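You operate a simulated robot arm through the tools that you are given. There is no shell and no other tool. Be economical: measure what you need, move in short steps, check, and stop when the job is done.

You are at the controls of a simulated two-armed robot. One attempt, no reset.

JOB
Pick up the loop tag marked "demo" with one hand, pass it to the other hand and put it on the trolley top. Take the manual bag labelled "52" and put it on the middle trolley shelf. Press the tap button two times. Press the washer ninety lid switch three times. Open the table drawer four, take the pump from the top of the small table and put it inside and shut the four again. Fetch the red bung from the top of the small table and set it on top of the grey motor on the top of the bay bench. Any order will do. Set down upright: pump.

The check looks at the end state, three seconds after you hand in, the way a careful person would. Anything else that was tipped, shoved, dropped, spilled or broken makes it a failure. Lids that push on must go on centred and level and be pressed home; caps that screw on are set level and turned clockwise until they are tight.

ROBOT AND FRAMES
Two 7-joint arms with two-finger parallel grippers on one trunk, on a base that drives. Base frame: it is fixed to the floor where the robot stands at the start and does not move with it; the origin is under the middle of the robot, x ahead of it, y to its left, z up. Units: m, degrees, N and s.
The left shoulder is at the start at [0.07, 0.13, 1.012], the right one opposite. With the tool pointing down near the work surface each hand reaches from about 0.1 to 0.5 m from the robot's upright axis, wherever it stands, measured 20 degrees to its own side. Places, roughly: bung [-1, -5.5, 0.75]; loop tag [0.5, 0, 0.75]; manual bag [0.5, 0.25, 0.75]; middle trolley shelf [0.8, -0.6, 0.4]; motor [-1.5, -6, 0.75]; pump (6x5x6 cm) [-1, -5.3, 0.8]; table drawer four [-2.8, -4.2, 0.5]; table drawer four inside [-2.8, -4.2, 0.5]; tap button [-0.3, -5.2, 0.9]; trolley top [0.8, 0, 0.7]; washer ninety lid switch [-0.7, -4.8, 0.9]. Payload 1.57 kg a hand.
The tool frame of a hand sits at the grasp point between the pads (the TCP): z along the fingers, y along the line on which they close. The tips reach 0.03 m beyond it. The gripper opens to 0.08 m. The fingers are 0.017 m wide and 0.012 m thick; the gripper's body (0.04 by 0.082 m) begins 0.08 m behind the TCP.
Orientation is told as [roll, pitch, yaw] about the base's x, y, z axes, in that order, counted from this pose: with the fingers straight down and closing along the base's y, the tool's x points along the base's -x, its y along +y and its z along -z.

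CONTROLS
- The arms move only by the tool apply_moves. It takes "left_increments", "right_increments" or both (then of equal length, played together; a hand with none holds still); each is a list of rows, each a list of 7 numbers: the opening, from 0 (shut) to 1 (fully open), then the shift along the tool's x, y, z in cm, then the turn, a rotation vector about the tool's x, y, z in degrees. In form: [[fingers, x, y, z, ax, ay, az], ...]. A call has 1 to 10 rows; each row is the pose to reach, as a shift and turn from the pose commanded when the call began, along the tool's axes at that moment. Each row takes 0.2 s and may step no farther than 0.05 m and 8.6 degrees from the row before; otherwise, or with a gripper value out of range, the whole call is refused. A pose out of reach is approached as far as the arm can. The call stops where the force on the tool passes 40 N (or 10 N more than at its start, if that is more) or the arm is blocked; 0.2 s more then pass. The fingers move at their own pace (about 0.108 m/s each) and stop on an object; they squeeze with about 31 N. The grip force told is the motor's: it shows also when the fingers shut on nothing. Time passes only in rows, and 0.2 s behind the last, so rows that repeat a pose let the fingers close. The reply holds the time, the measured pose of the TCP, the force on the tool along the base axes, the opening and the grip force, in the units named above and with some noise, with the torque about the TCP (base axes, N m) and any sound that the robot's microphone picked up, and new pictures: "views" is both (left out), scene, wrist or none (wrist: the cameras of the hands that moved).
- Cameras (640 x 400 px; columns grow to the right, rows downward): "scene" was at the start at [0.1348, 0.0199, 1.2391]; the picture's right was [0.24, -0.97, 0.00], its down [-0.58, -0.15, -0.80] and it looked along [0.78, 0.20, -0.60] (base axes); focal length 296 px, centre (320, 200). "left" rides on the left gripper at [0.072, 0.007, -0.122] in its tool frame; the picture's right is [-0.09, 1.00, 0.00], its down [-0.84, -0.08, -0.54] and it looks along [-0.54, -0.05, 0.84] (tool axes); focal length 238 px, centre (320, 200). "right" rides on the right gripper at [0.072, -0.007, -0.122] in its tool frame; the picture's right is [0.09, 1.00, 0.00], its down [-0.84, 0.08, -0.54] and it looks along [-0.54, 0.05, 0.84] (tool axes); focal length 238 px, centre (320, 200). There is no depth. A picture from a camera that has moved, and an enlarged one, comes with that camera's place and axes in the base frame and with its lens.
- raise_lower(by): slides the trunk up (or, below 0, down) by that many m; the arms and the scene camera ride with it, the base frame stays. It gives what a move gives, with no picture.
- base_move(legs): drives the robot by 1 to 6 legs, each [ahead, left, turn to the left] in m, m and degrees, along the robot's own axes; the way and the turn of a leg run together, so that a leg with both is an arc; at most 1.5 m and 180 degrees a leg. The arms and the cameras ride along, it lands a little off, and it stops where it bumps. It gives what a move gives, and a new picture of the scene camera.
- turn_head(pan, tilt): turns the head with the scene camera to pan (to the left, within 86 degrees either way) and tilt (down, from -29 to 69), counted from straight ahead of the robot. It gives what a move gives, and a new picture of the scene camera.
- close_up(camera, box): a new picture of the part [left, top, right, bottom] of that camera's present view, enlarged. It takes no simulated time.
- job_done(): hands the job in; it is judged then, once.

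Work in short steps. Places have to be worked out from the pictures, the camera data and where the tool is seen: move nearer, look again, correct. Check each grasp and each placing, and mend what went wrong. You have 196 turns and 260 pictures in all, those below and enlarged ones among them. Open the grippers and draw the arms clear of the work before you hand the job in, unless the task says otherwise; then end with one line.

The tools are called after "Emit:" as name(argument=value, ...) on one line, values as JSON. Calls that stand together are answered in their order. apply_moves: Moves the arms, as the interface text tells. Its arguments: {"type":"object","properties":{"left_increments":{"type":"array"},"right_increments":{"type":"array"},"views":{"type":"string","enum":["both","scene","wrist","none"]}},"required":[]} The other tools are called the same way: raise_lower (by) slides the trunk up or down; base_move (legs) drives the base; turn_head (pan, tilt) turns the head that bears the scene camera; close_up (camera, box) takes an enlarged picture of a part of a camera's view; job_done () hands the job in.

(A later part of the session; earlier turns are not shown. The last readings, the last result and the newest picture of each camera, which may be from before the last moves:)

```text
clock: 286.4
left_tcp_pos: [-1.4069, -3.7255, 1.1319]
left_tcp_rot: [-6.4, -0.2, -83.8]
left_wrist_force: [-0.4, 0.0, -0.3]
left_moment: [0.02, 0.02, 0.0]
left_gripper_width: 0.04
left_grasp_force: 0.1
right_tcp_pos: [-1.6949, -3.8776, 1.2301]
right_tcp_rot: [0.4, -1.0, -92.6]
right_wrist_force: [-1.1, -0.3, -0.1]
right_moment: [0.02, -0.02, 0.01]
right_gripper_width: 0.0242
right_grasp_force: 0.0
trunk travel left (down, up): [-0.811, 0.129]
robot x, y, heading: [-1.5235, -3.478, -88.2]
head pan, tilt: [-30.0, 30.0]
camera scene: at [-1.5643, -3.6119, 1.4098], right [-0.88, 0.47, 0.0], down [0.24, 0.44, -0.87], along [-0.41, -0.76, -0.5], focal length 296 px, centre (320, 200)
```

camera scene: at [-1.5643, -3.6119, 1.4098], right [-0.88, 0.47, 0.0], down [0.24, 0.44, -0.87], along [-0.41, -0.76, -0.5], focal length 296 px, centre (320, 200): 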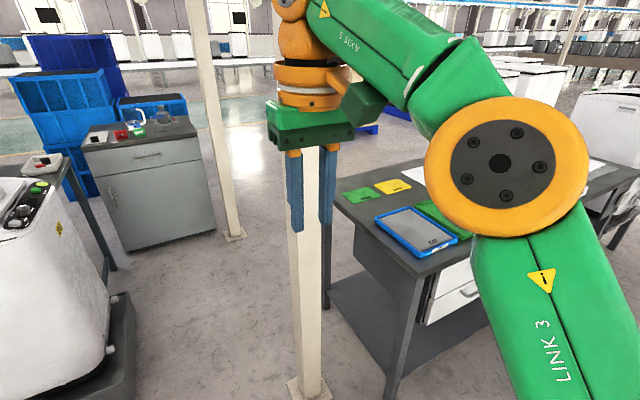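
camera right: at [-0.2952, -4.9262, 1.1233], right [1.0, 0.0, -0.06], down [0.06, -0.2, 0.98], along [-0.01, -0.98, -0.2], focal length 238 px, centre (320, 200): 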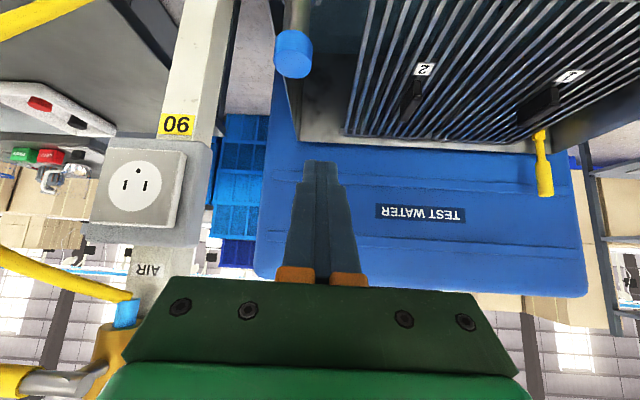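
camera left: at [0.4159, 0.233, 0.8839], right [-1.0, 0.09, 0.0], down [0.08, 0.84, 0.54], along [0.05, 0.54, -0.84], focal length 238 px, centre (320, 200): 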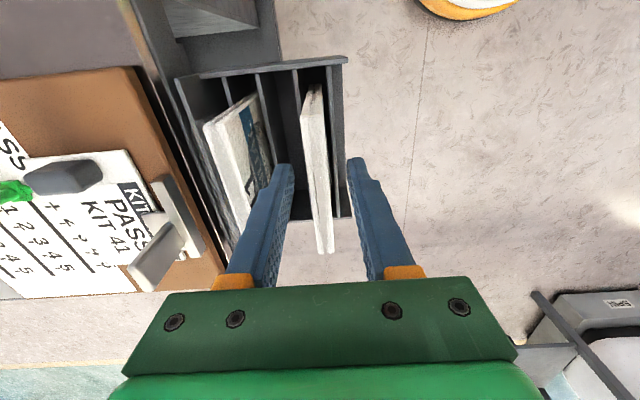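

The gap by the post is too narrow. The table's drawers face us (north side); I strafe right to view their numbers.

Emit:
base_move(legs=[[0, -1.1, -2]])

Emit:
turn_head(pan=0, tilt=45)

```text
clock: 292.0
left_tcp_pos: [-2.5086, -3.7457, 1.1318]
left_tcp_rot: [-6.3, -0.2, -85.7]
left_wrist_force: [-0.2, -0.1, -0.1]
left_moment: [-0.02, -0.01, 0.02]
left_gripper_width: 0.0399
left_grasp_force: 0.0
right_tcp_pos: [-2.8021, -3.8875, 1.2295]
right_tcp_rot: [0.3, -1.0, -94.6]
right_wrist_force: [0.4, 0.0, 0.4]
right_moment: [0.01, 0.0, 0.01]
right_gripper_width: 0.024
right_grasp_force: 0.0
trunk travel left (down, up): [-0.811, 0.129]
robot x, y, heading: [-2.6154, -3.4932, -90.1]
head pan, tilt: [-30.0, 30.0]
camera scene: at [-2.6621, -3.6274, 1.4099], right [-0.87, 0.5, 0.0], down [0.25, 0.43, -0.87], along [-0.43, -0.75, -0.5], focal length 296 px, centre (320, 200)
```

scene: 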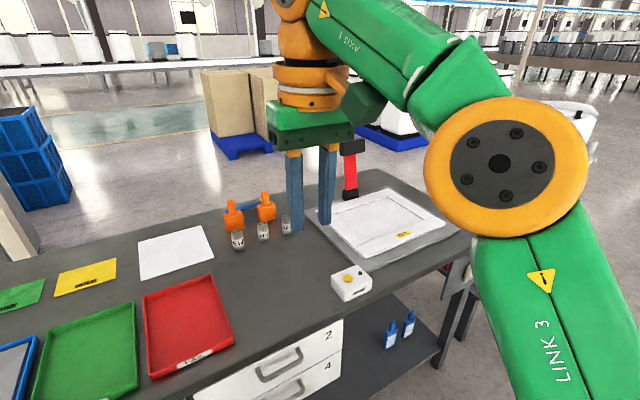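

```text
clock: 293.0
left_tcp_pos: [-2.5095, -3.7447, 1.1316]
left_tcp_rot: [-6.3, -0.2, -85.8]
left_wrist_force: [-0.7, -0.2, -0.1]
left_moment: [-0.01, 0.01, 0.03]
left_gripper_width: 0.0403
left_grasp_force: 0.0
right_tcp_pos: [-2.8034, -3.8886, 1.2291]
right_tcp_rot: [0.4, -0.9, -94.7]
right_wrist_force: [-0.3, 0.5, 0.5]
right_moment: [-0.02, 0.02, -0.02]
right_gripper_width: 0.0241
right_grasp_force: 0.0
trunk travel left (down, up): [-0.811, 0.129]
robot x, y, heading: [-2.6177, -3.5006, -90.1]
head pan, tilt: [0.0, 45.0]
camera scene: at [-2.618, -3.6304, 1.3873], right [-1.0, 0.0, 0.0], down [0.0, 0.71, -0.71], along [0.0, -0.71, -0.71], focal length 296 px, centre (320, 200)
```

scene: 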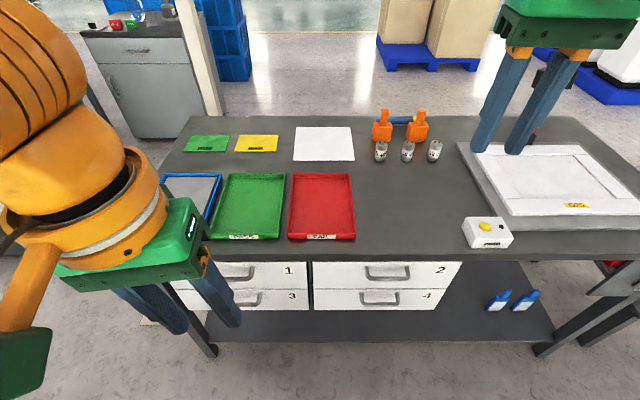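

Drawer 4 is the lower-right one, face around (−2.81, −4.08, 0.495). I zoom at its handle.

Emit:
close_up(camera="scene", box=[300, 250, 480, 330])

```text
3.56 times, centred on (390, 290) of scene
camera zoom: at [-2.618, -3.6304, 1.3873], right [-1.0, 0.0, 0.0], down [0.0, 0.71, -0.71], along [0.0, -0.71, -0.71], focal length 1054 px, centre (71, -120)
```

zoom: 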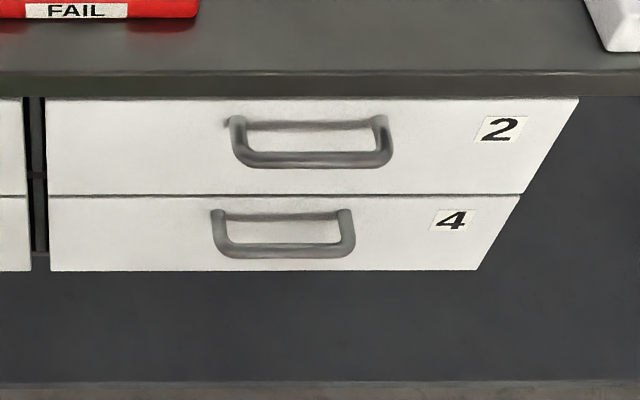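

Handle is a horizontal bar standing 3.4 cm out of the face. I prepare the right hand: yaw −90°, then tilt so the fingers point ahead closing vertically.

Emit:
apply_moves(right_increments=[[0.5, 0, 0, 0, 0, 0, 8.5], [0.5, 0, 0, 0, 0, 0, 17], [0.5, 0, 0, 0, 0, 0, 25.5], [0.5, 0, 0, 0, 0, 0, 34], [0.5, 0, 0, 0, 0, 0, 42.5], [0.5, 0, 0, 0, 0, 0, 51], [0.5, 0, 0, 0, 0, 0, 59.5], [0.5, 0, 0, 0, 0, 0, 68], [0.5, 0, 0, 0, 0, 0, 76.5], [0.5, 0, 0, 0, 0, 0, 85]], views="none")

Emit:
apply_moves(right_increments=[[0.8, 0, 1, 1, -7.5, 0, 0], [0.8, 0, 2, 2, -15, 0, 0], [0.8, 0, 3, 4, -22.5, 0, 0], [0.8, 0, 4, 6, -30, 0, 0], [0.8, 0, 5, 8, -37.5, 0, 0], [0.8, 0, 7, 9, -45, 0, 0], [0.8, 0, 8, 10, -52.5, 0, 0], [0.8, 0, 9, 11, -60, 0, 0], [0.8, 0, 10, 12, -67.5, 0, 0], [0.8, 0, 11, 13, -75, 0, 0]], views="scene")

```text
clock: 295.2
left_tcp_pos: [-2.5096, -3.7474, 1.1319]
left_tcp_rot: [-6.2, -0.2, -85.8]
left_wrist_force: [-0.1, -0.3, -1.0]
left_moment: [-0.01, -0.03, 0.02]
left_gripper_width: 0.0405
left_grasp_force: 0.1
right_tcp_pos: [-2.8034, -3.8875, 1.2286]
right_tcp_rot: [1.0, 0.3, -179.7]
right_wrist_force: [-0.4, 0.0, -1.0]
right_moment: [0.01, 0.01, 0.01]
right_gripper_width: 0.0399
right_grasp_force: 0.1
trunk travel left (down, up): [-0.811, 0.129]
robot x, y, heading: [-2.6183, -3.4981, -90.2]
head pan, tilt: [0.0, 45.0]
```

```text
clock: 297.4
left_tcp_pos: [-2.5081, -3.7459, 1.1322]
left_tcp_rot: [-6.2, -0.2, -85.8]
left_wrist_force: [0.1, -0.3, 0.0]
left_moment: [0.02, 0.0, 0.02]
left_gripper_width: 0.0403
left_grasp_force: 0.2
right_tcp_pos: [-2.8006, -3.9952, 1.1055]
right_tcp_rot: [72.3, 0.4, -179.6]
right_wrist_force: [0.4, 0.6, 0.2]
right_moment: [-0.01, 0.03, -0.01]
right_gripper_width: 0.064
right_grasp_force: 0.1
right hand out of reach, approached as far as the arm can: row 10
trunk travel left (down, up): [-0.811, 0.129]
robot x, y, heading: [-2.6168, -3.4948, -90.1]
head pan, tilt: [0.0, 45.0]
camera scene: at [-2.618, -3.6308, 1.3872], right [-1.0, 0.0, 0.0], down [0.0, 0.71, -0.71], along [0.0, -0.71, -0.71], focal length 296 px, centre (320, 200)
```

scene: 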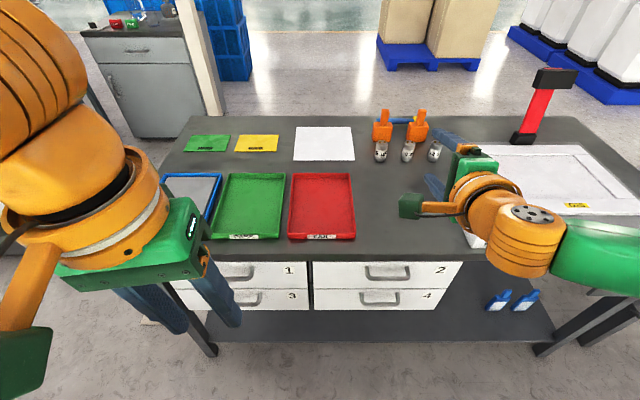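

The right hand is near flat (18°). I back off 12 cm and lower the trunk 0.6 m to handle height.

Emit:
base_move(legs=[[-0.12, 0, 0]])

Emit:
raise_lower(by=-0.4)

Emit:
raise_lower(by=-0.18)

Emit:
turn_head(pan=-15, tilt=30)

```text
clock: 298.6
left_tcp_pos: [-2.5095, -3.6284, 1.1318]
left_tcp_rot: [-6.1, 0.1, -85.8]
left_wrist_force: [0.8, -0.4, -0.5]
left_moment: [0.03, 0.03, -0.02]
left_gripper_width: 0.04
left_grasp_force: 0.1
right_tcp_pos: [-2.8018, -3.8774, 1.1046]
right_tcp_rot: [72.1, 0.3, -179.6]
right_wrist_force: [-0.1, -0.1, -0.5]
right_moment: [0.0, -0.02, 0.0]
right_gripper_width: 0.0639
right_grasp_force: 0.0
trunk travel left (down, up): [-0.811, 0.129]
robot x, y, heading: [-2.6182, -3.3776, -90.2]
head pan, tilt: [0.0, 45.0]
camera scene: at [-2.6177, -3.5131, 1.3869], right [-1.0, 0.0, 0.0], down [0.0, 0.71, -0.71], along [0.0, -0.71, -0.71], focal length 296 px, centre (320, 200)
```

scene: 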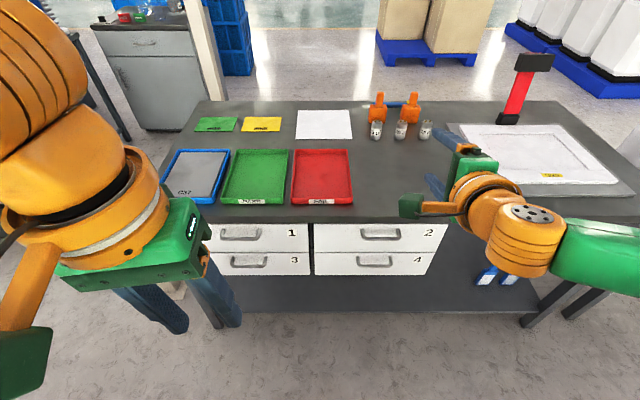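

```text
clock: 302.4
left_tcp_pos: [-2.5084, -3.6246, 0.7309]
left_tcp_rot: [-6.3, -0.3, -85.7]
left_wrist_force: [0.5, -0.9, 0.0]
left_moment: [0.0, 0.04, -0.02]
left_gripper_width: 0.0399
left_grasp_force: 0.1
right_tcp_pos: [-2.8012, -3.8734, 0.7055]
right_tcp_rot: [72.3, 0.3, -179.5]
right_wrist_force: [-0.7, -0.7, -0.2]
right_moment: [0.03, -0.02, 0.01]
right_gripper_width: 0.0642
right_grasp_force: 0.0
trunk travel left (down, up): [-0.411, 0.529]
robot x, y, heading: [-2.6201, -3.378, -90.3]
head pan, tilt: [0.0, 45.0]
```

```text
clock: 304.4
left_tcp_pos: [-2.5087, -3.6251, 0.5527]
left_tcp_rot: [-6.3, -0.2, -85.9]
left_wrist_force: [0.2, -0.3, -0.4]
left_moment: [-0.01, -0.01, 0.0]
left_gripper_width: 0.0399
left_grasp_force: 0.0
right_tcp_pos: [-2.8018, -3.8735, 0.5261]
right_tcp_rot: [72.3, 0.3, -179.5]
right_wrist_force: [-0.4, 0.0, 0.5]
right_moment: [0.0, -0.02, -0.01]
right_gripper_width: 0.0641
right_grasp_force: 0.0
trunk travel left (down, up): [-0.231, 0.709]
robot x, y, heading: [-2.6155, -3.3743, -90.1]
head pan, tilt: [0.0, 45.0]
```

```text
clock: 305.2
left_tcp_pos: [-2.5102, -3.6243, 0.5522]
left_tcp_rot: [-6.3, -0.2, -85.9]
left_wrist_force: [-0.2, -0.2, 0.4]
left_moment: [0.0, 0.01, 0.0]
left_gripper_width: 0.0401
left_grasp_force: 0.2
right_tcp_pos: [-2.8011, -3.8738, 0.5256]
right_tcp_rot: [72.4, 0.4, -179.5]
right_wrist_force: [-0.7, 0.4, 0.4]
right_moment: [0.0, -0.03, -0.01]
right_gripper_width: 0.064
right_grasp_force: 0.0
trunk travel left (down, up): [-0.231, 0.709]
robot x, y, heading: [-2.6178, -3.3766, -90.2]
head pan, tilt: [-15.0, 30.0]
camera scene: at [-2.641, -3.5155, 0.8298], right [-0.97, 0.26, 0.0], down [0.13, 0.48, -0.87], along [-0.22, -0.84, -0.5], focal length 296 px, centre (320, 200)
```

scene: 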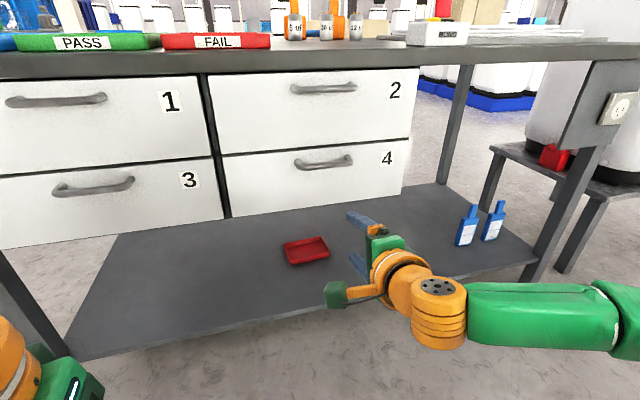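

Triangulating: handle bar 4 at ≈(−2.78, −4.003, 0.615). I raise the trunk 9 cm and check with the wrist camera.

Emit:
raise_lower(by=0.095)

Emit:
apply_moves(right_increments=[[0.7, 1.1, 0, 0, 0, 0, 0], [0.7, 2.2, 0, 0, 0, 0, 0]], views="both")

```text
clock: 306.5
left_tcp_pos: [-2.5092, -3.6242, 0.6464]
left_tcp_rot: [-6.3, -0.1, -85.8]
left_wrist_force: [0.8, 0.5, 0.1]
left_moment: [-0.02, -0.01, 0.03]
left_gripper_width: 0.0401
left_grasp_force: 0.1
right_tcp_pos: [-2.8002, -3.8749, 0.6208]
right_tcp_rot: [72.3, 0.3, -179.5]
right_wrist_force: [0.2, 0.7, -0.1]
right_moment: [-0.04, 0.0, 0.01]
right_gripper_width: 0.0642
right_grasp_force: 0.1
trunk travel left (down, up): [-0.326, 0.614]
robot x, y, heading: [-2.6175, -3.3734, -90.2]
head pan, tilt: [-15.0, 30.0]
```

```text
clock: 307.1
left_tcp_pos: [-2.509, -3.6252, 0.6469]
left_tcp_rot: [-6.3, -0.2, -85.8]
left_wrist_force: [0.6, -0.2, 0.1]
left_moment: [0.04, 0.0, -0.02]
left_gripper_width: 0.0398
left_grasp_force: 0.0
right_tcp_pos: [-2.7786, -3.8747, 0.6226]
right_tcp_rot: [72.4, 0.3, -179.5]
right_wrist_force: [-1.1, -0.1, -0.1]
right_moment: [0.02, 0.0, 0.0]
right_gripper_width: 0.0555
right_grasp_force: 0.0
trunk travel left (down, up): [-0.326, 0.614]
robot x, y, heading: [-2.6192, -3.3812, -90.1]
head pan, tilt: [-15.0, 30.0]
camera scene: at [-2.6409, -3.5156, 0.9248], right [-0.97, 0.26, 0.0], down [0.13, 0.48, -0.87], along [-0.23, -0.84, -0.5], focal length 296 px, centre (320, 200)
camera right: at [-2.708, -3.7565, 0.6532], right [0.09, -0.3, 0.95], down [-0.84, 0.49, 0.23], along [-0.53, -0.82, -0.21], focal length 238 px, centre (320, 200)
```

scene: 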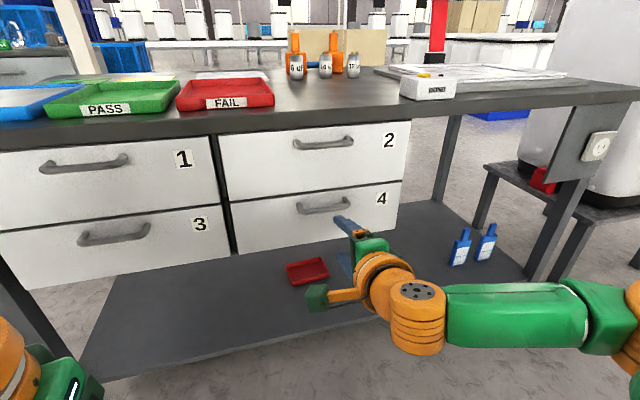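
right: 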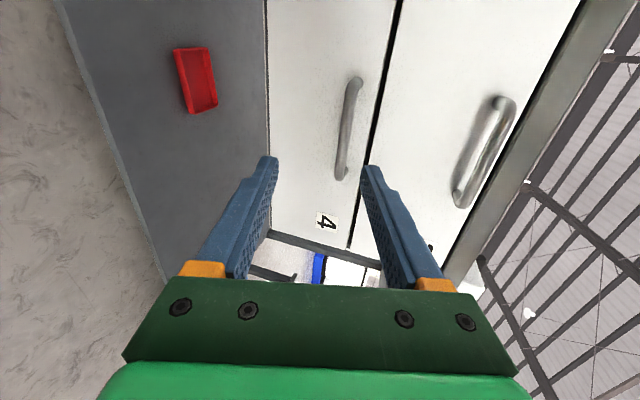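

All views agree: bar at z≈0.615. I advance so the fingers straddle the bar.

Emit:
apply_moves(right_increments=[[0.7, 0, 1, 4, 0, 0, 0], [0.7, 0, 2, 8, 0, 0, 0], [0.7, 0, 2.9, 11, 0, 0, 0]], views="both")

```text
clock: 307.9
left_tcp_pos: [-2.5094, -3.6252, 0.6481]
left_tcp_rot: [-6.3, -0.2, -85.8]
left_wrist_force: [0.4, 0.1, 0.2]
left_moment: [-0.02, 0.02, -0.02]
left_gripper_width: 0.0399
left_grasp_force: 0.0
right_tcp_pos: [-2.7771, -3.9887, 0.617]
right_tcp_rot: [72.2, 0.3, -179.5]
right_wrist_force: [-0.7, -0.7, 0.1]
right_moment: [0.02, 0.0, 0.03]
right_gripper_width: 0.0559
right_grasp_force: 0.0
trunk travel left (down, up): [-0.326, 0.614]
robot x, y, heading: [-2.6167, -3.3794, -90.0]
head pan, tilt: [-15.0, 30.0]
camera scene: at [-2.6409, -3.5158, 0.9248], right [-0.97, 0.26, 0.0], down [0.13, 0.48, -0.87], along [-0.23, -0.84, -0.5], focal length 296 px, centre (320, 200)
camera right: at [-2.7065, -3.8696, 0.6472], right [0.09, -0.3, 0.95], down [-0.84, 0.49, 0.24], along [-0.53, -0.82, -0.21], focal length 238 px, centre (320, 200)
```

scene: 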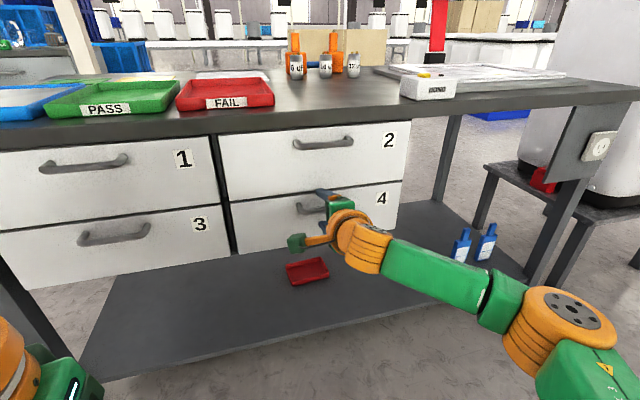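
right: 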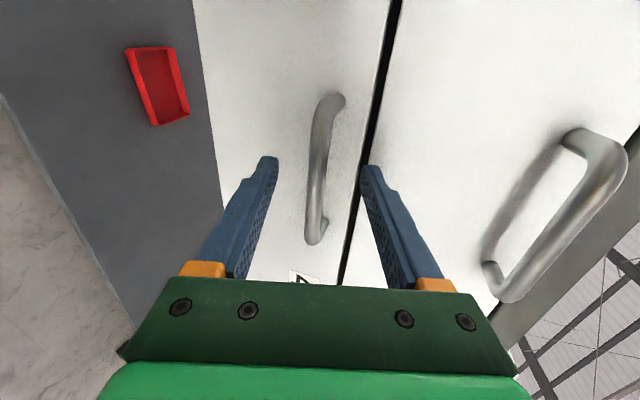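

The bar lies between the fingers. I close on it.

Emit:
apply_moves(right_increments=[[0, 0, 0, 0, 0, 0, 0], [0, 0, 0, 0, 0, 0, 0], [0, 0, 0, 0, 0, 0, 0]], views="wrist")

```text
clock: 308.7
left_tcp_pos: [-2.5093, -3.6255, 0.6461]
left_tcp_rot: [-6.2, -0.2, -85.7]
left_wrist_force: [0.4, -0.6, 0.4]
left_moment: [0.01, 0.0, 0.01]
left_gripper_width: 0.0399
left_grasp_force: 0.1
right_tcp_pos: [-2.7781, -3.9874, 0.6133]
right_tcp_rot: [72.1, 0.2, -179.5]
right_wrist_force: [2.7, 13.6, -12.6]
right_moment: [0.3, 0.26, -0.02]
right_gripper_width: 0.012
right_grasp_force: 29.2
trunk travel left (down, up): [-0.326, 0.614]
robot x, y, heading: [-2.6153, -3.3768, -90.1]
head pan, tilt: [-15.0, 30.0]
camera right: at [-2.7066, -3.8693, 0.6459], right [0.09, -0.31, 0.95], down [-0.84, 0.48, 0.24], along [-0.53, -0.82, -0.21], focal length 238 px, centre (320, 200)
```

right: 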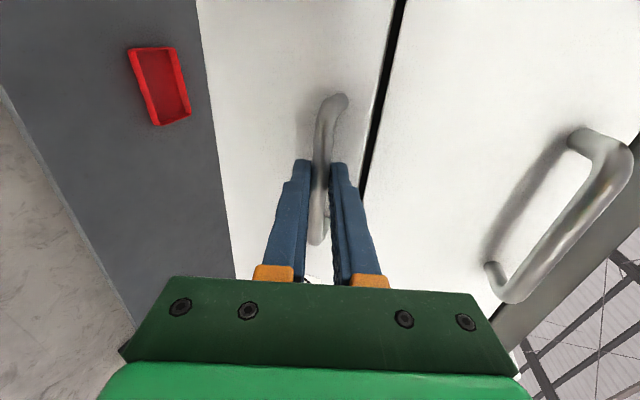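

Gripped (12 mm). I pull by driving back 0.24 m.

Emit:
base_move(legs=[[-0.24, 0, 0]])

```text
clock: 310.5
left_tcp_pos: [-2.5091, -3.3871, 0.646]
left_tcp_rot: [-6.2, -0.1, -85.7]
left_wrist_force: [0.3, 0.7, -0.2]
left_moment: [-0.03, -0.02, 0.0]
left_gripper_width: 0.0402
left_grasp_force: 0.1
right_tcp_pos: [-2.7773, -3.7494, 0.6139]
right_tcp_rot: [72.1, 0.3, -179.5]
right_wrist_force: [3.6, -0.1, -10.6]
right_moment: [0.2, 0.01, 0.57]
right_gripper_width: 0.0118
right_grasp_force: 29.2
trunk travel left (down, up): [-0.326, 0.614]
robot x, y, heading: [-2.6147, -3.1362, -90.2]
head pan, tilt: [-15.0, 30.0]
camera scene: at [-2.6407, -3.2795, 0.9244], right [-0.97, 0.26, 0.0], down [0.13, 0.49, -0.86], along [-0.23, -0.83, -0.5], focal length 296 px, centre (320, 200)
```

scene: 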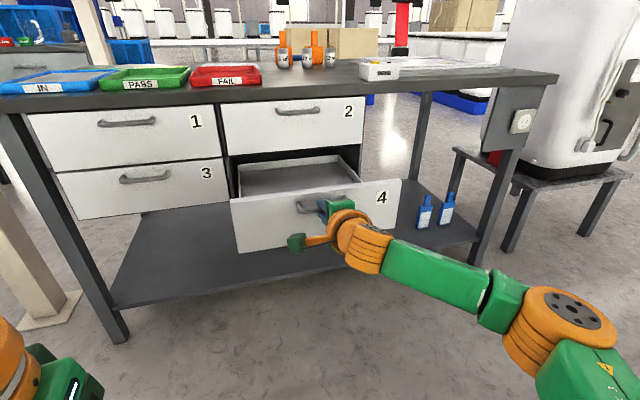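

Drawer 4 is open by ~0.24 m. I release the handle and back off.

Emit:
apply_moves(right_increments=[[0.6, 0, 0, 0, 0, 0, 0], [0.6, 0, 0, 0, 0, 0, 0], [0.6, 0, -1, -4, 0, 0, 0], [0.6, 0, -2, -7, 0, 0, 0]], views="none")

Emit:
base_move(legs=[[-0.3, 0, 0]])

Emit:
close_up(camera="scene", box=[160, 60, 480, 260])

```text
clock: 311.5
left_tcp_pos: [-2.5093, -3.3857, 0.6471]
left_tcp_rot: [-6.3, -0.2, -85.6]
left_wrist_force: [0.3, 0.0, -0.5]
left_moment: [0.0, -0.01, 0.0]
left_gripper_width: 0.0399
left_grasp_force: 0.0
right_tcp_pos: [-2.7779, -3.6751, 0.6197]
right_tcp_rot: [72.3, 0.4, -179.7]
right_wrist_force: [0.5, 0.1, -0.3]
right_moment: [-0.03, 0.01, 0.0]
right_gripper_width: 0.0481
right_grasp_force: 0.0
trunk travel left (down, up): [-0.326, 0.614]
robot x, y, heading: [-2.614, -3.1347, -90.3]
head pan, tilt: [-15.0, 30.0]
```

```text
clock: 313.5
left_tcp_pos: [-2.5078, -3.0848, 0.6466]
left_tcp_rot: [-6.3, -0.2, -85.9]
left_wrist_force: [-0.3, 0.3, -0.4]
left_moment: [0.02, 0.01, 0.03]
left_gripper_width: 0.0401
left_grasp_force: 0.0
right_tcp_pos: [-2.779, -3.3731, 0.6189]
right_tcp_rot: [72.3, 0.3, -179.7]
right_wrist_force: [0.1, 0.1, 0.2]
right_moment: [-0.03, 0.01, 0.0]
right_gripper_width: 0.0479
right_grasp_force: 0.1
trunk travel left (down, up): [-0.326, 0.614]
robot x, y, heading: [-2.6181, -2.8362, -90.0]
head pan, tilt: [-15.0, 30.0]
camera scene: at [-2.64, -2.9747, 0.9249], right [-0.96, 0.26, 0.0], down [0.13, 0.48, -0.87], along [-0.23, -0.84, -0.5], focal length 296 px, centre (320, 200)
```

scene: 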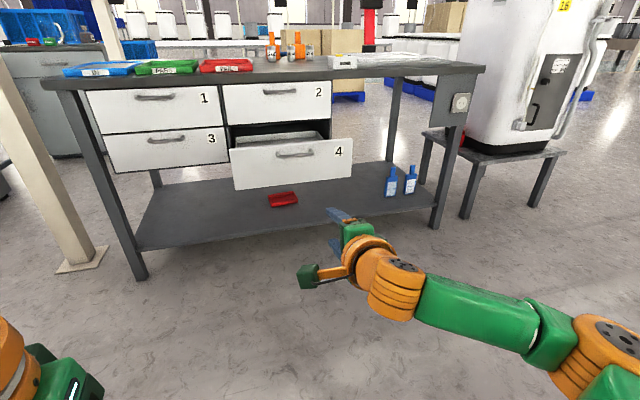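

```text
2.00 times, centred on (320, 160) of scene
camera zoom: at [-2.64, -2.9747, 0.9249], right [-0.96, 0.26, 0.0], down [0.13, 0.48, -0.87], along [-0.23, -0.84, -0.5], focal length 593 px, centre (320, 280)
```

zoom: 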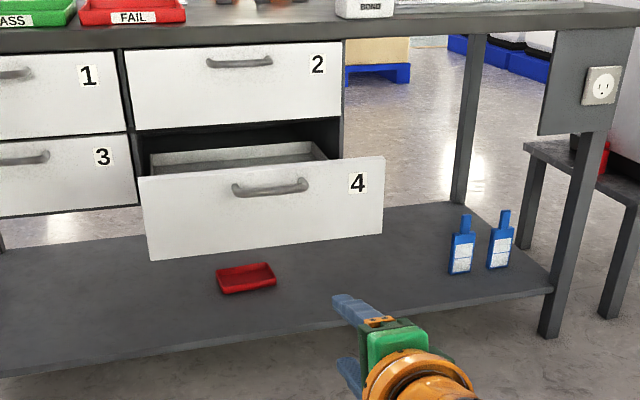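

Drawer stays open. I fold the right hand down, raise the trunk and look west for the way round.

Emit:
apply_moves(right_increments=[[0.5, 0, 0, -2, 7.5, 0, 0], [0.5, 0, 0, -4, 15, 0, 0], [0.5, 0, 0, -6, 22.5, 0, 0], [0.5, 0, 0, -8, 30, 0, 0], [0.5, 0, 0, -10, 37.5, 0, 0], [0.5, 0, 0, -12, 45, 0, 0], [0.5, 0, 0, -14, 52.5, 0, 0], [0.5, 0, 0, -16, 60, 0, 0], [0.5, 0, 0, -18, 67.5, 0, 0], [0.5, 0, 0, -20, 72, 0, 0]], views="none")

Emit:
raise_lower(by=0.4)

Emit:
raise_lower(by=0.2)

Emit:
turn_head(pan=-55, tilt=20)

```text
clock: 315.7
left_tcp_pos: [-2.508, -3.0841, 0.6467]
left_tcp_rot: [-6.4, -0.2, -85.9]
left_wrist_force: [0.1, 0.1, 0.4]
left_moment: [0.02, 0.02, -0.02]
left_gripper_width: 0.04
left_grasp_force: 0.0
right_tcp_pos: [-2.7793, -3.1831, 0.6801]
right_tcp_rot: [0.1, 0.3, -179.7]
right_wrist_force: [-0.3, -0.2, -0.8]
right_moment: [0.05, -0.01, 0.01]
right_gripper_width: 0.04
right_grasp_force: 0.1
trunk travel left (down, up): [-0.326, 0.614]
robot x, y, heading: [-2.6148, -2.8382, -90.1]
head pan, tilt: [-15.0, 30.0]
```

```text
clock: 319.6
left_tcp_pos: [-2.5082, -3.085, 1.0472]
left_tcp_rot: [-6.3, -0.2, -86.0]
left_wrist_force: [-0.5, -0.3, 0.0]
left_moment: [0.0, -0.02, -0.01]
left_gripper_width: 0.04
left_grasp_force: 0.0
right_tcp_pos: [-2.7788, -3.1837, 1.0792]
right_tcp_rot: [0.3, 0.3, -179.8]
right_wrist_force: [0.2, -0.2, 0.0]
right_moment: [-0.01, 0.0, -0.03]
right_gripper_width: 0.0401
right_grasp_force: 0.1
trunk travel left (down, up): [-0.726, 0.214]
robot x, y, heading: [-2.6149, -2.8334, -90.4]
head pan, tilt: [-15.0, 30.0]
```

```text
clock: 321.7
left_tcp_pos: [-2.5082, -3.0844, 1.2478]
left_tcp_rot: [-6.3, -0.2, -86.0]
left_wrist_force: [-0.2, 0.1, 0.5]
left_moment: [0.0, 0.0, 0.02]
left_gripper_width: 0.0401
left_grasp_force: 0.0
right_tcp_pos: [-2.7791, -3.1835, 1.2792]
right_tcp_rot: [0.3, 0.3, -179.8]
right_wrist_force: [-0.3, -0.2, 0.1]
right_moment: [-0.02, 0.01, 0.01]
right_gripper_width: 0.0399
right_grasp_force: 0.1
trunk travel left (down, up): [-0.926, 0.014]
robot x, y, heading: [-2.617, -2.8323, -90.5]
head pan, tilt: [-15.0, 30.0]
```

```text
clock: 322.8
left_tcp_pos: [-2.5082, -3.0839, 1.2464]
left_tcp_rot: [-6.4, -0.1, -86.0]
left_wrist_force: [0.7, 0.4, 0.5]
left_moment: [0.02, 0.0, -0.01]
left_gripper_width: 0.0399
left_grasp_force: 0.1
right_tcp_pos: [-2.7789, -3.1834, 1.2809]
right_tcp_rot: [0.3, 0.3, -179.7]
right_wrist_force: [-0.1, -0.3, 0.8]
right_moment: [0.06, 0.0, 0.02]
right_gripper_width: 0.0399
right_grasp_force: 0.1
trunk travel left (down, up): [-0.926, 0.014]
robot x, y, heading: [-2.6156, -2.8362, -90.3]
head pan, tilt: [-55.0, 20.0]
camera scene: at [-2.6926, -2.9409, 1.5409], right [-0.57, 0.82, 0.0], down [0.28, 0.2, -0.94], along [-0.77, -0.54, -0.34], focal length 296 px, centre (320, 200)
```

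scene: 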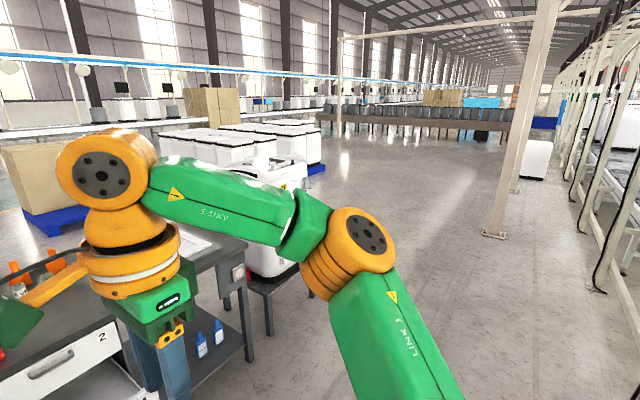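

West is open. I strafe to x≈−5.0, drive south to y≈−5.3 and turn to face east.

Emit:
base_move(legs=[[0, -1.2, 0], [0, -1.2, 0], [1.2, 0, 0], [1.25, 0, 0], [0, 0, 90]])

Emit:
turn_head(pan=0, tilt=20)

```text
clock: 349.9
left_tcp_pos: [-4.7398, -5.1941, 1.247]
left_tcp_rot: [-6.3, -0.2, 4.4]
left_wrist_force: [-0.4, -0.1, -0.3]
left_moment: [-0.02, 0.01, 0.01]
left_gripper_width: 0.04
left_grasp_force: 0.0
right_tcp_pos: [-4.6398, -5.4638, 1.2811]
right_tcp_rot: [0.3, 0.3, -89.4]
right_wrist_force: [0.4, 0.0, -0.3]
right_moment: [0.0, -0.02, 0.01]
right_gripper_width: 0.0401
right_grasp_force: 0.0
trunk travel left (down, up): [-0.926, 0.014]
robot x, y, heading: [-4.9888, -5.3001, -0.3]
head pan, tilt: [-55.0, 20.0]
camera scene: at [-4.8843, -5.3801, 1.5409], right [-0.82, -0.57, 0.0], down [-0.2, 0.28, -0.94], along [0.54, -0.77, -0.34], focal length 296 px, centre (320, 200)
```

scene: 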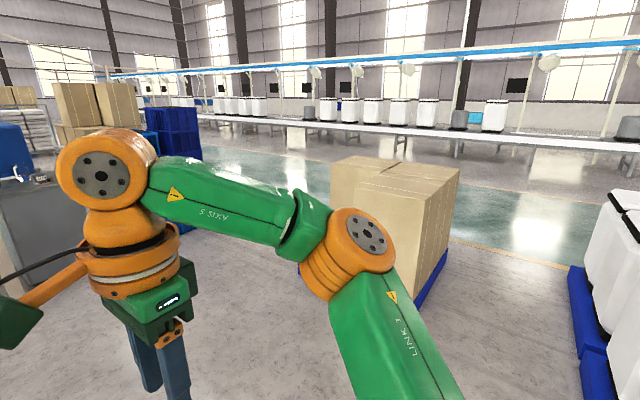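

```text
clock: 351.2
left_tcp_pos: [-4.7411, -5.1938, 1.2476]
left_tcp_rot: [-6.3, -0.2, 4.3]
left_wrist_force: [0.3, 0.2, -0.3]
left_moment: [-0.02, 0.02, 0.01]
left_gripper_width: 0.0399
left_grasp_force: 0.1
right_tcp_pos: [-4.6399, -5.464, 1.28]
right_tcp_rot: [0.3, 0.3, -89.4]
right_wrist_force: [0.1, 0.1, 0.0]
right_moment: [-0.02, 0.02, -0.01]
right_gripper_width: 0.0402
right_grasp_force: 0.0
trunk travel left (down, up): [-0.926, 0.014]
robot x, y, heading: [-4.9886, -5.3041, -0.1]
head pan, tilt: [0.0, 20.0]
camera scene: at [-4.8446, -5.3036, 1.5409], right [0.0, -1.0, 0.0], down [-0.34, 0.0, -0.94], along [0.94, 0.0, -0.34], focal length 296 px, centre (320, 200)
```

scene: 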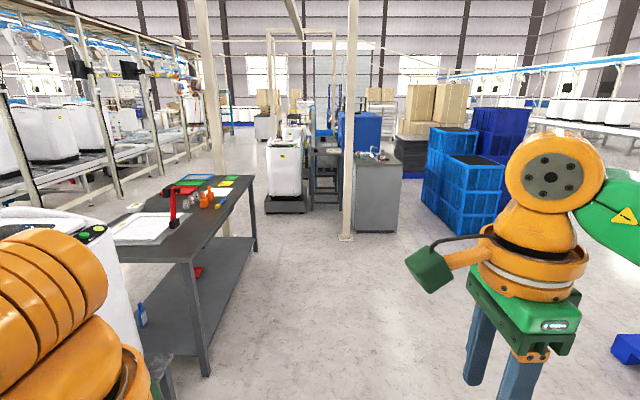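

Clear path along y≈−5.0 past the column. I strafe left 0.3 m and drive east to x≈−1.65.

Emit:
base_move(legs=[[0, 0.3, 0], [1.5, 0, 0], [1.5, 0, 0], [0.3, 0, 0]])

Emit:
turn_head(pan=-25, tilt=35)

```text
clock: 369.0
left_tcp_pos: [-1.4181, -4.9161, 1.2469]
left_tcp_rot: [-6.3, -0.4, 3.6]
left_wrist_force: [-0.8, -0.1, 0.8]
left_moment: [0.02, -0.03, 0.01]
left_gripper_width: 0.0403
left_grasp_force: 0.1
right_tcp_pos: [-1.3213, -5.1872, 1.2808]
right_tcp_rot: [0.4, 0.3, -90.0]
right_wrist_force: [0.4, 0.0, 0.4]
right_moment: [0.02, -0.03, 0.01]
right_gripper_width: 0.0398
right_grasp_force: 0.0
trunk travel left (down, up): [-0.926, 0.014]
robot x, y, heading: [-1.6634, -5.0223, -0.6]
head pan, tilt: [0.0, 20.0]
camera scene: at [-1.5246, -5.0238, 1.5413], right [-0.01, -1.0, 0.0], down [-0.34, 0.0, -0.94], along [0.94, -0.01, -0.34], focal length 296 px, centre (320, 200)
```

scene: 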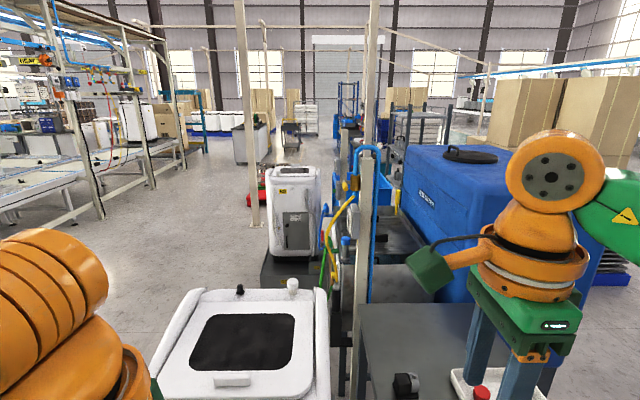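

```text
clock: 369.9
left_tcp_pos: [-1.4153, -4.9153, 1.2466]
left_tcp_rot: [-6.3, -0.1, 3.6]
left_wrist_force: [0.2, -0.1, 0.4]
left_moment: [0.02, 0.0, 0.05]
left_gripper_width: 0.0402
left_grasp_force: 0.0
right_tcp_pos: [-1.3171, -5.1868, 1.2799]
right_tcp_rot: [0.3, 0.2, -90.0]
right_wrist_force: [-0.7, -0.3, 0.0]
right_moment: [-0.01, 0.02, -0.03]
right_gripper_width: 0.04
right_grasp_force: 0.0
trunk travel left (down, up): [-0.926, 0.014]
robot x, y, heading: [-1.6648, -5.0196, -0.5]
head pan, tilt: [-25.0, 35.0]
camera scene: at [-1.5338, -5.0609, 1.5171], right [-0.43, -0.9, 0.0], down [-0.52, 0.25, -0.82], along [0.74, -0.35, -0.57], focal length 296 px, centre (320, 200)
```

scene: 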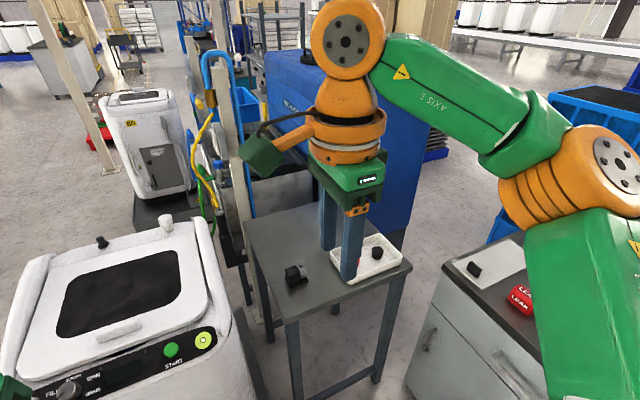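

The small table's west edge is at x≈−1.04; pump near (−0.92,−5.26). I shift right 0.2 m and ahead 0.12 m and look right at the bench.

Emit:
base_move(legs=[[0.14, 0, 0], [0, -0.22, 0]])

Emit:
turn_head(pan=-70, tilt=35)

```text
clock: 372.5
left_tcp_pos: [-1.2778, -5.1321, 1.2458]
left_tcp_rot: [-6.5, -0.2, 3.9]
left_wrist_force: [-0.4, 1.0, 0.0]
left_moment: [-0.04, 0.0, 0.0]
left_gripper_width: 0.0401
left_grasp_force: 0.0
right_tcp_pos: [-1.1797, -5.4034, 1.2805]
right_tcp_rot: [0.3, 0.1, -89.8]
right_wrist_force: [0.2, 0.7, -0.2]
right_moment: [-0.01, 0.0, -0.03]
right_gripper_width: 0.04
right_grasp_force: 0.1
trunk travel left (down, up): [-0.926, 0.014]
robot x, y, heading: [-1.5235, -5.2454, -0.4]
head pan, tilt: [-25.0, 35.0]
camera scene: at [-1.397, -5.2772, 1.5173], right [-0.43, -0.9, 0.0], down [-0.52, 0.24, -0.82], along [0.74, -0.35, -0.57], focal length 296 px, centre (320, 200)
```

scene: 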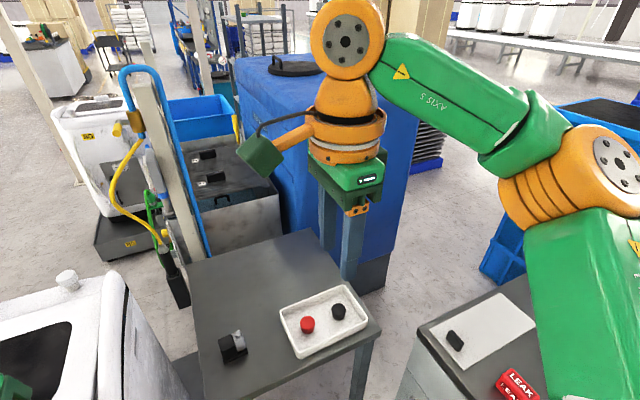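

```text
clock: 373.7
left_tcp_pos: [-1.2781, -5.137, 1.2467]
left_tcp_rot: [-6.3, -0.1, 3.8]
left_wrist_force: [-0.6, -0.3, -1.1]
left_moment: [0.0, 0.0, 0.0]
left_gripper_width: 0.0401
left_grasp_force: 0.2
right_tcp_pos: [-1.1801, -5.4091, 1.2796]
right_tcp_rot: [0.3, 0.3, -90.0]
right_wrist_force: [-0.2, -0.1, 0.3]
right_moment: [0.0, 0.03, -0.02]
right_gripper_width: 0.0401
right_grasp_force: 0.1
trunk travel left (down, up): [-0.926, 0.014]
robot x, y, heading: [-1.5278, -5.2422, -0.5]
head pan, tilt: [-70.0, 35.0]
camera scene: at [-1.4463, -5.3282, 1.5171], right [-0.94, -0.33, 0.0], down [-0.19, 0.54, -0.82], along [0.27, -0.77, -0.57], focal length 296 px, centre (320, 200)
```

scene: 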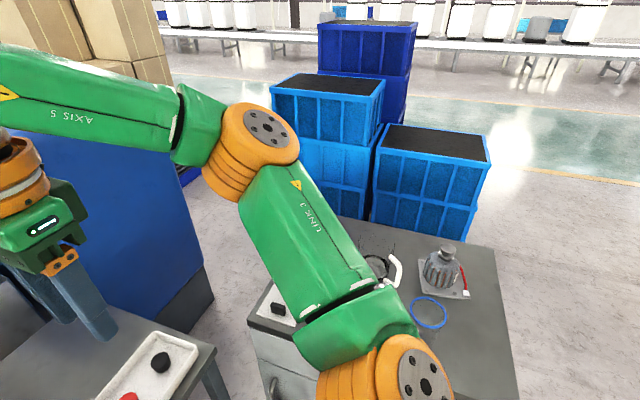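

Bung ≈(−0.96,−5.45,0.77), pump ≈(−0.936,−5.257), motor ≈(−1.59,−6.05). I move ahead 9 cm, lower the trunk 0.2 m and bring the right hand above the bung.

Emit:
base_move(legs=[[0.09, 0, 0]])

Emit:
raise_lower(by=-0.2)

Emit:
apply_moves(right_increments=[[0.7, -1, 3, 2, 0, 0, 0], [0.7, -2, 6, 4, 0, 0, 0], [0.7, -3, 9, 6, 0, 0, 0], [0.7, -4, 12, 9, 0, 0, 0]], views="both")

```text
clock: 374.8
left_tcp_pos: [-1.1972, -5.1373, 1.2483]
left_tcp_rot: [-6.3, -0.6, 3.9]
left_wrist_force: [0.3, -0.4, -0.4]
left_moment: [-0.03, -0.08, 0.01]
left_gripper_width: 0.0398
left_grasp_force: 0.0
right_tcp_pos: [-1.1003, -5.4103, 1.2827]
right_tcp_rot: [0.8, 0.3, -90.0]
right_wrist_force: [0.4, -0.5, 0.4]
right_moment: [-0.02, -0.07, 0.0]
right_gripper_width: 0.04
right_grasp_force: 0.1
trunk travel left (down, up): [-0.926, 0.014]
robot x, y, heading: [-1.4382, -5.245, -0.6]
head pan, tilt: [-70.0, 35.0]
camera scene: at [-1.3686, -5.3289, 1.5177], right [-0.94, -0.33, -0.01], down [-0.18, 0.54, -0.82], along [0.28, -0.77, -0.57], focal length 296 px, centre (320, 200)
```

scene: 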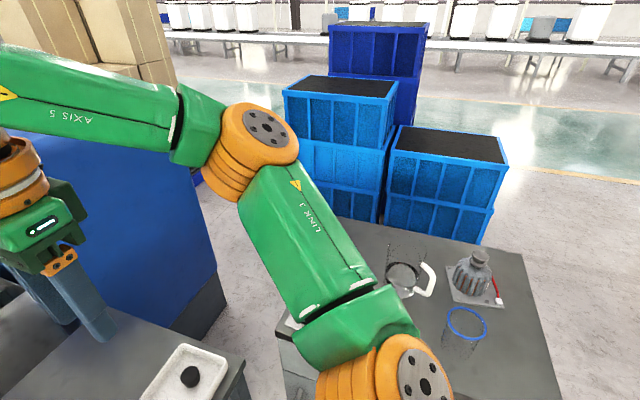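

```text
clock: 376.9
left_tcp_pos: [-1.1878, -5.1389, 1.0466]
left_tcp_rot: [-6.4, -0.2, 3.8]
left_wrist_force: [0.0, -0.1, 0.4]
left_moment: [0.01, 0.03, 0.03]
left_gripper_width: 0.04
left_grasp_force: 0.1
right_tcp_pos: [-1.0908, -5.4094, 1.0804]
right_tcp_rot: [0.3, 0.4, -90.0]
right_wrist_force: [-0.5, -0.2, 0.4]
right_moment: [0.01, 0.04, 0.02]
right_gripper_width: 0.0401
right_grasp_force: 0.0
trunk travel left (down, up): [-0.726, 0.214]
robot x, y, heading: [-1.4366, -5.2416, -0.6]
head pan, tilt: [-70.0, 35.0]
```

```text
clock: 377.9
left_tcp_pos: [-1.1848, -5.1381, 1.0467]
left_tcp_rot: [-6.4, -0.1, 3.9]
left_wrist_force: [0.1, 1.1, -1.5]
left_moment: [0.02, 0.0, 0.03]
left_gripper_width: 0.0401
left_grasp_force: 0.0
right_tcp_pos: [-0.9691, -5.448, 0.9891]
right_tcp_rot: [0.2, 0.1, -89.9]
right_wrist_force: [0.4, 0.0, -0.4]
right_moment: [0.0, 0.05, 0.0]
right_gripper_width: 0.0561
right_grasp_force: 0.1
trunk travel left (down, up): [-0.726, 0.214]
robot x, y, heading: [-1.4374, -5.2458, -0.5]
head pan, tilt: [-70.0, 35.0]
camera scene: at [-1.3551, -5.3286, 1.317], right [-0.94, -0.33, 0.0], down [-0.19, 0.54, -0.82], along [0.27, -0.77, -0.57], focal length 296 px, centre (320, 200)
camera right: at [-0.9754, -5.3779, 1.1116], right [1.0, 0.09, 0.0], down [0.08, -0.84, 0.54], along [0.05, -0.54, -0.84], focal length 238 px, centre (320, 200)
```

scene: 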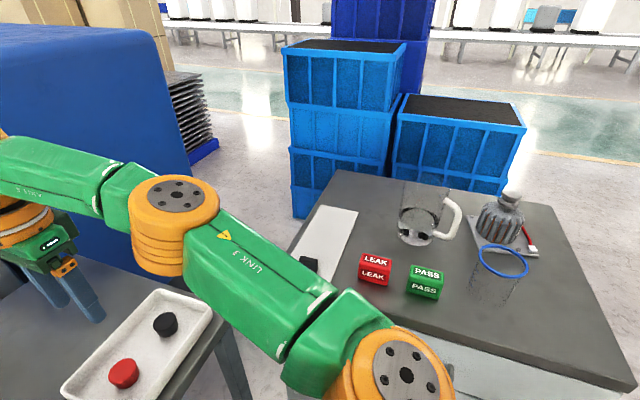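
right: 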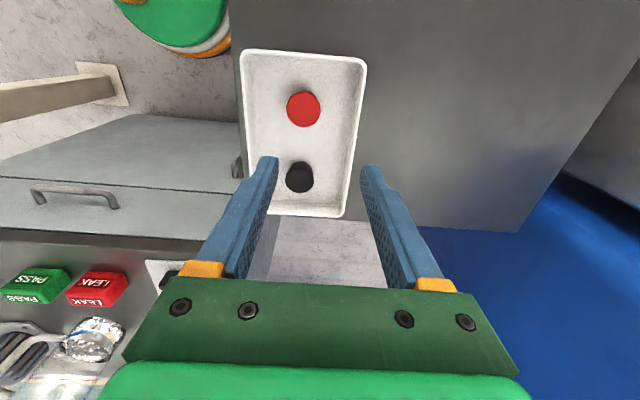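

Both views put the bung at (−0.989, −5.439), top z≈0.83. I align and lower to just above it.

Emit:
apply_moves(right_increments=[[0.8, 0.9, -2, 3, 0, 0, 0], [0.8, 0.9, -2, 7, 0, 0, 0], [0.8, 0.9, -2, 10, 0, 0, 0]], views="both")

```text
clock: 378.7
left_tcp_pos: [-1.186, -5.1378, 1.0466]
left_tcp_rot: [-6.4, -0.2, 3.8]
left_wrist_force: [0.0, -0.2, -1.3]
left_moment: [0.01, -0.02, 0.01]
left_gripper_width: 0.0398
left_grasp_force: 0.1
right_tcp_pos: [-0.9884, -5.4393, 0.8887]
right_tcp_rot: [0.3, 0.3, -90.1]
right_wrist_force: [0.2, -1.0, -0.1]
right_moment: [0.0, -0.01, -0.03]
right_gripper_width: 0.064
right_grasp_force: 0.0
trunk travel left (down, up): [-0.726, 0.214]
robot x, y, heading: [-1.4366, -5.2423, -0.6]
head pan, tilt: [-70.0, 35.0]
camera scene: at [-1.3567, -5.3291, 1.3171], right [-0.94, -0.33, 0.0], down [-0.19, 0.54, -0.82], along [0.27, -0.77, -0.57], focal length 296 px, centre (320, 200)
camera right: at [-0.9954, -5.3686, 1.0123], right [1.0, 0.09, 0.01], down [0.07, -0.84, 0.54], along [0.05, -0.54, -0.84], focal length 238 px, centre (320, 200)
```

scene: 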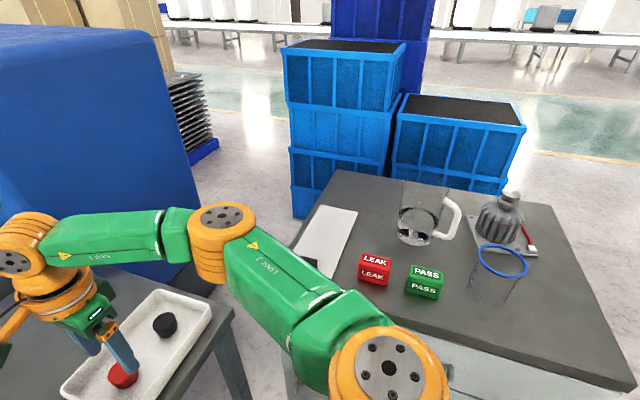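
right: 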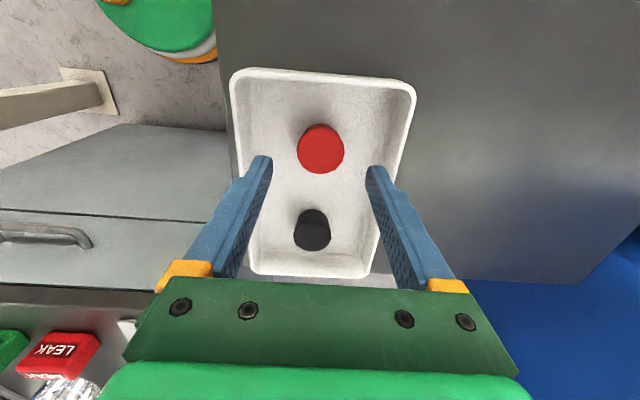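

Centred. Lower 5 cm around the bung.

Emit:
apply_moves(right_increments=[[0.8, 0, 0, 2.5, 0, 0, 0], [0.8, 0, 0, 5.2, 0, 0, 0]], views="both")

```text
clock: 379.3
left_tcp_pos: [-1.1884, -5.1378, 1.0471]
left_tcp_rot: [-6.2, -0.2, 3.8]
left_wrist_force: [0.6, 0.1, -0.5]
left_moment: [0.01, 0.0, -0.01]
left_gripper_width: 0.0401
left_grasp_force: 0.1
right_tcp_pos: [-0.989, -5.4398, 0.8376]
right_tcp_rot: [0.2, 0.4, -90.0]
right_wrist_force: [-0.3, 0.5, -0.7]
right_moment: [0.03, 0.02, 0.0]
right_gripper_width: 0.0639
right_grasp_force: 0.0
trunk travel left (down, up): [-0.726, 0.214]
robot x, y, heading: [-1.4385, -5.2441, -0.6]
head pan, tilt: [-70.0, 35.0]
camera scene: at [-1.3566, -5.3292, 1.317], right [-0.94, -0.33, 0.0], down [-0.19, 0.54, -0.82], along [0.27, -0.77, -0.57], focal length 296 px, centre (320, 200)
camera right: at [-0.9954, -5.3689, 0.9598], right [1.0, 0.09, 0.01], down [0.07, -0.84, 0.54], along [0.05, -0.54, -0.84], focal length 238 px, centre (320, 200)
```

scene: 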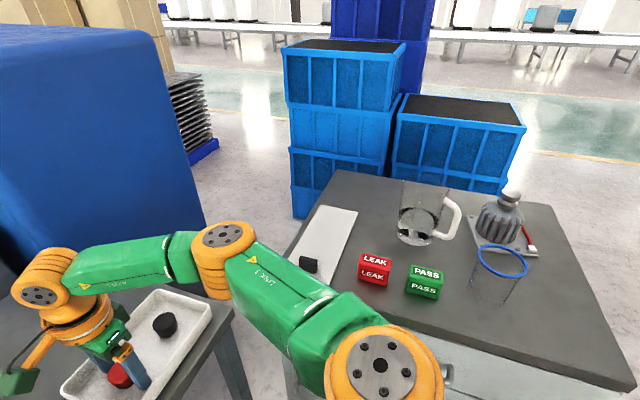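
right: 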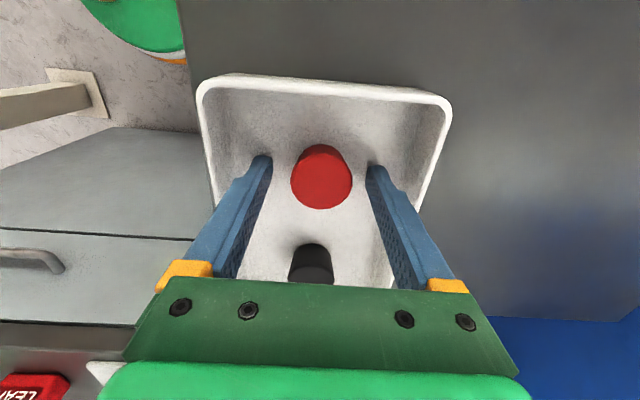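

The bung top is about 0.7 cm below the TCP. I lower 0.8 cm more and close.

Emit:
apply_moves(right_increments=[[0.8, 0, 0, 0.8, 0, 0, 0], [0, 0, 0, 0.8, 0, 0, 0], [0, 0, 0, 0.8, 0, 0, 0], [0, 0, 0, 0.8, 0, 0, 0]], views="wrist")

```text
clock: 380.3
left_tcp_pos: [-1.1957, -5.1361, 1.049]
left_tcp_rot: [-6.4, -0.5, 3.8]
left_wrist_force: [-0.6, 0.1, 0.5]
left_moment: [0.04, -0.03, 0.04]
left_gripper_width: 0.0401
left_grasp_force: 0.1
right_tcp_pos: [-0.9945, -5.4378, 0.8327]
right_tcp_rot: [0.8, 0.2, -90.1]
right_wrist_force: [-7.1, -3.3, 26.7]
right_moment: [-0.13, 0.79, -0.01]
right_gripper_width: 0.037
right_grasp_force: 31.1
trunk travel left (down, up): [-0.726, 0.214]
robot x, y, heading: [-1.4378, -5.2436, -0.5]
head pan, tilt: [-70.0, 35.0]
camera right: at [-1.0023, -5.3668, 0.9563], right [1.0, 0.09, 0.01], down [0.07, -0.84, 0.54], along [0.06, -0.54, -0.84], focal length 238 px, centre (320, 200)
```

right: 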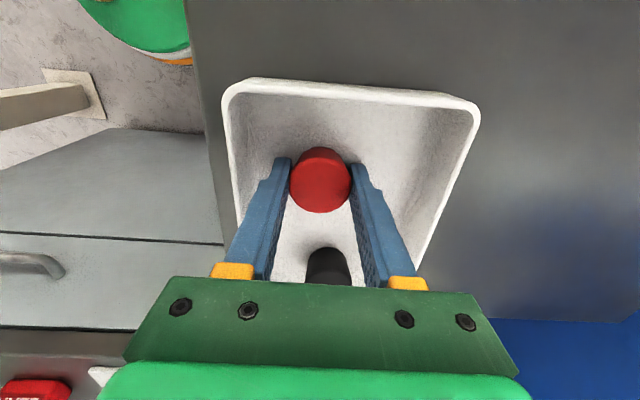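

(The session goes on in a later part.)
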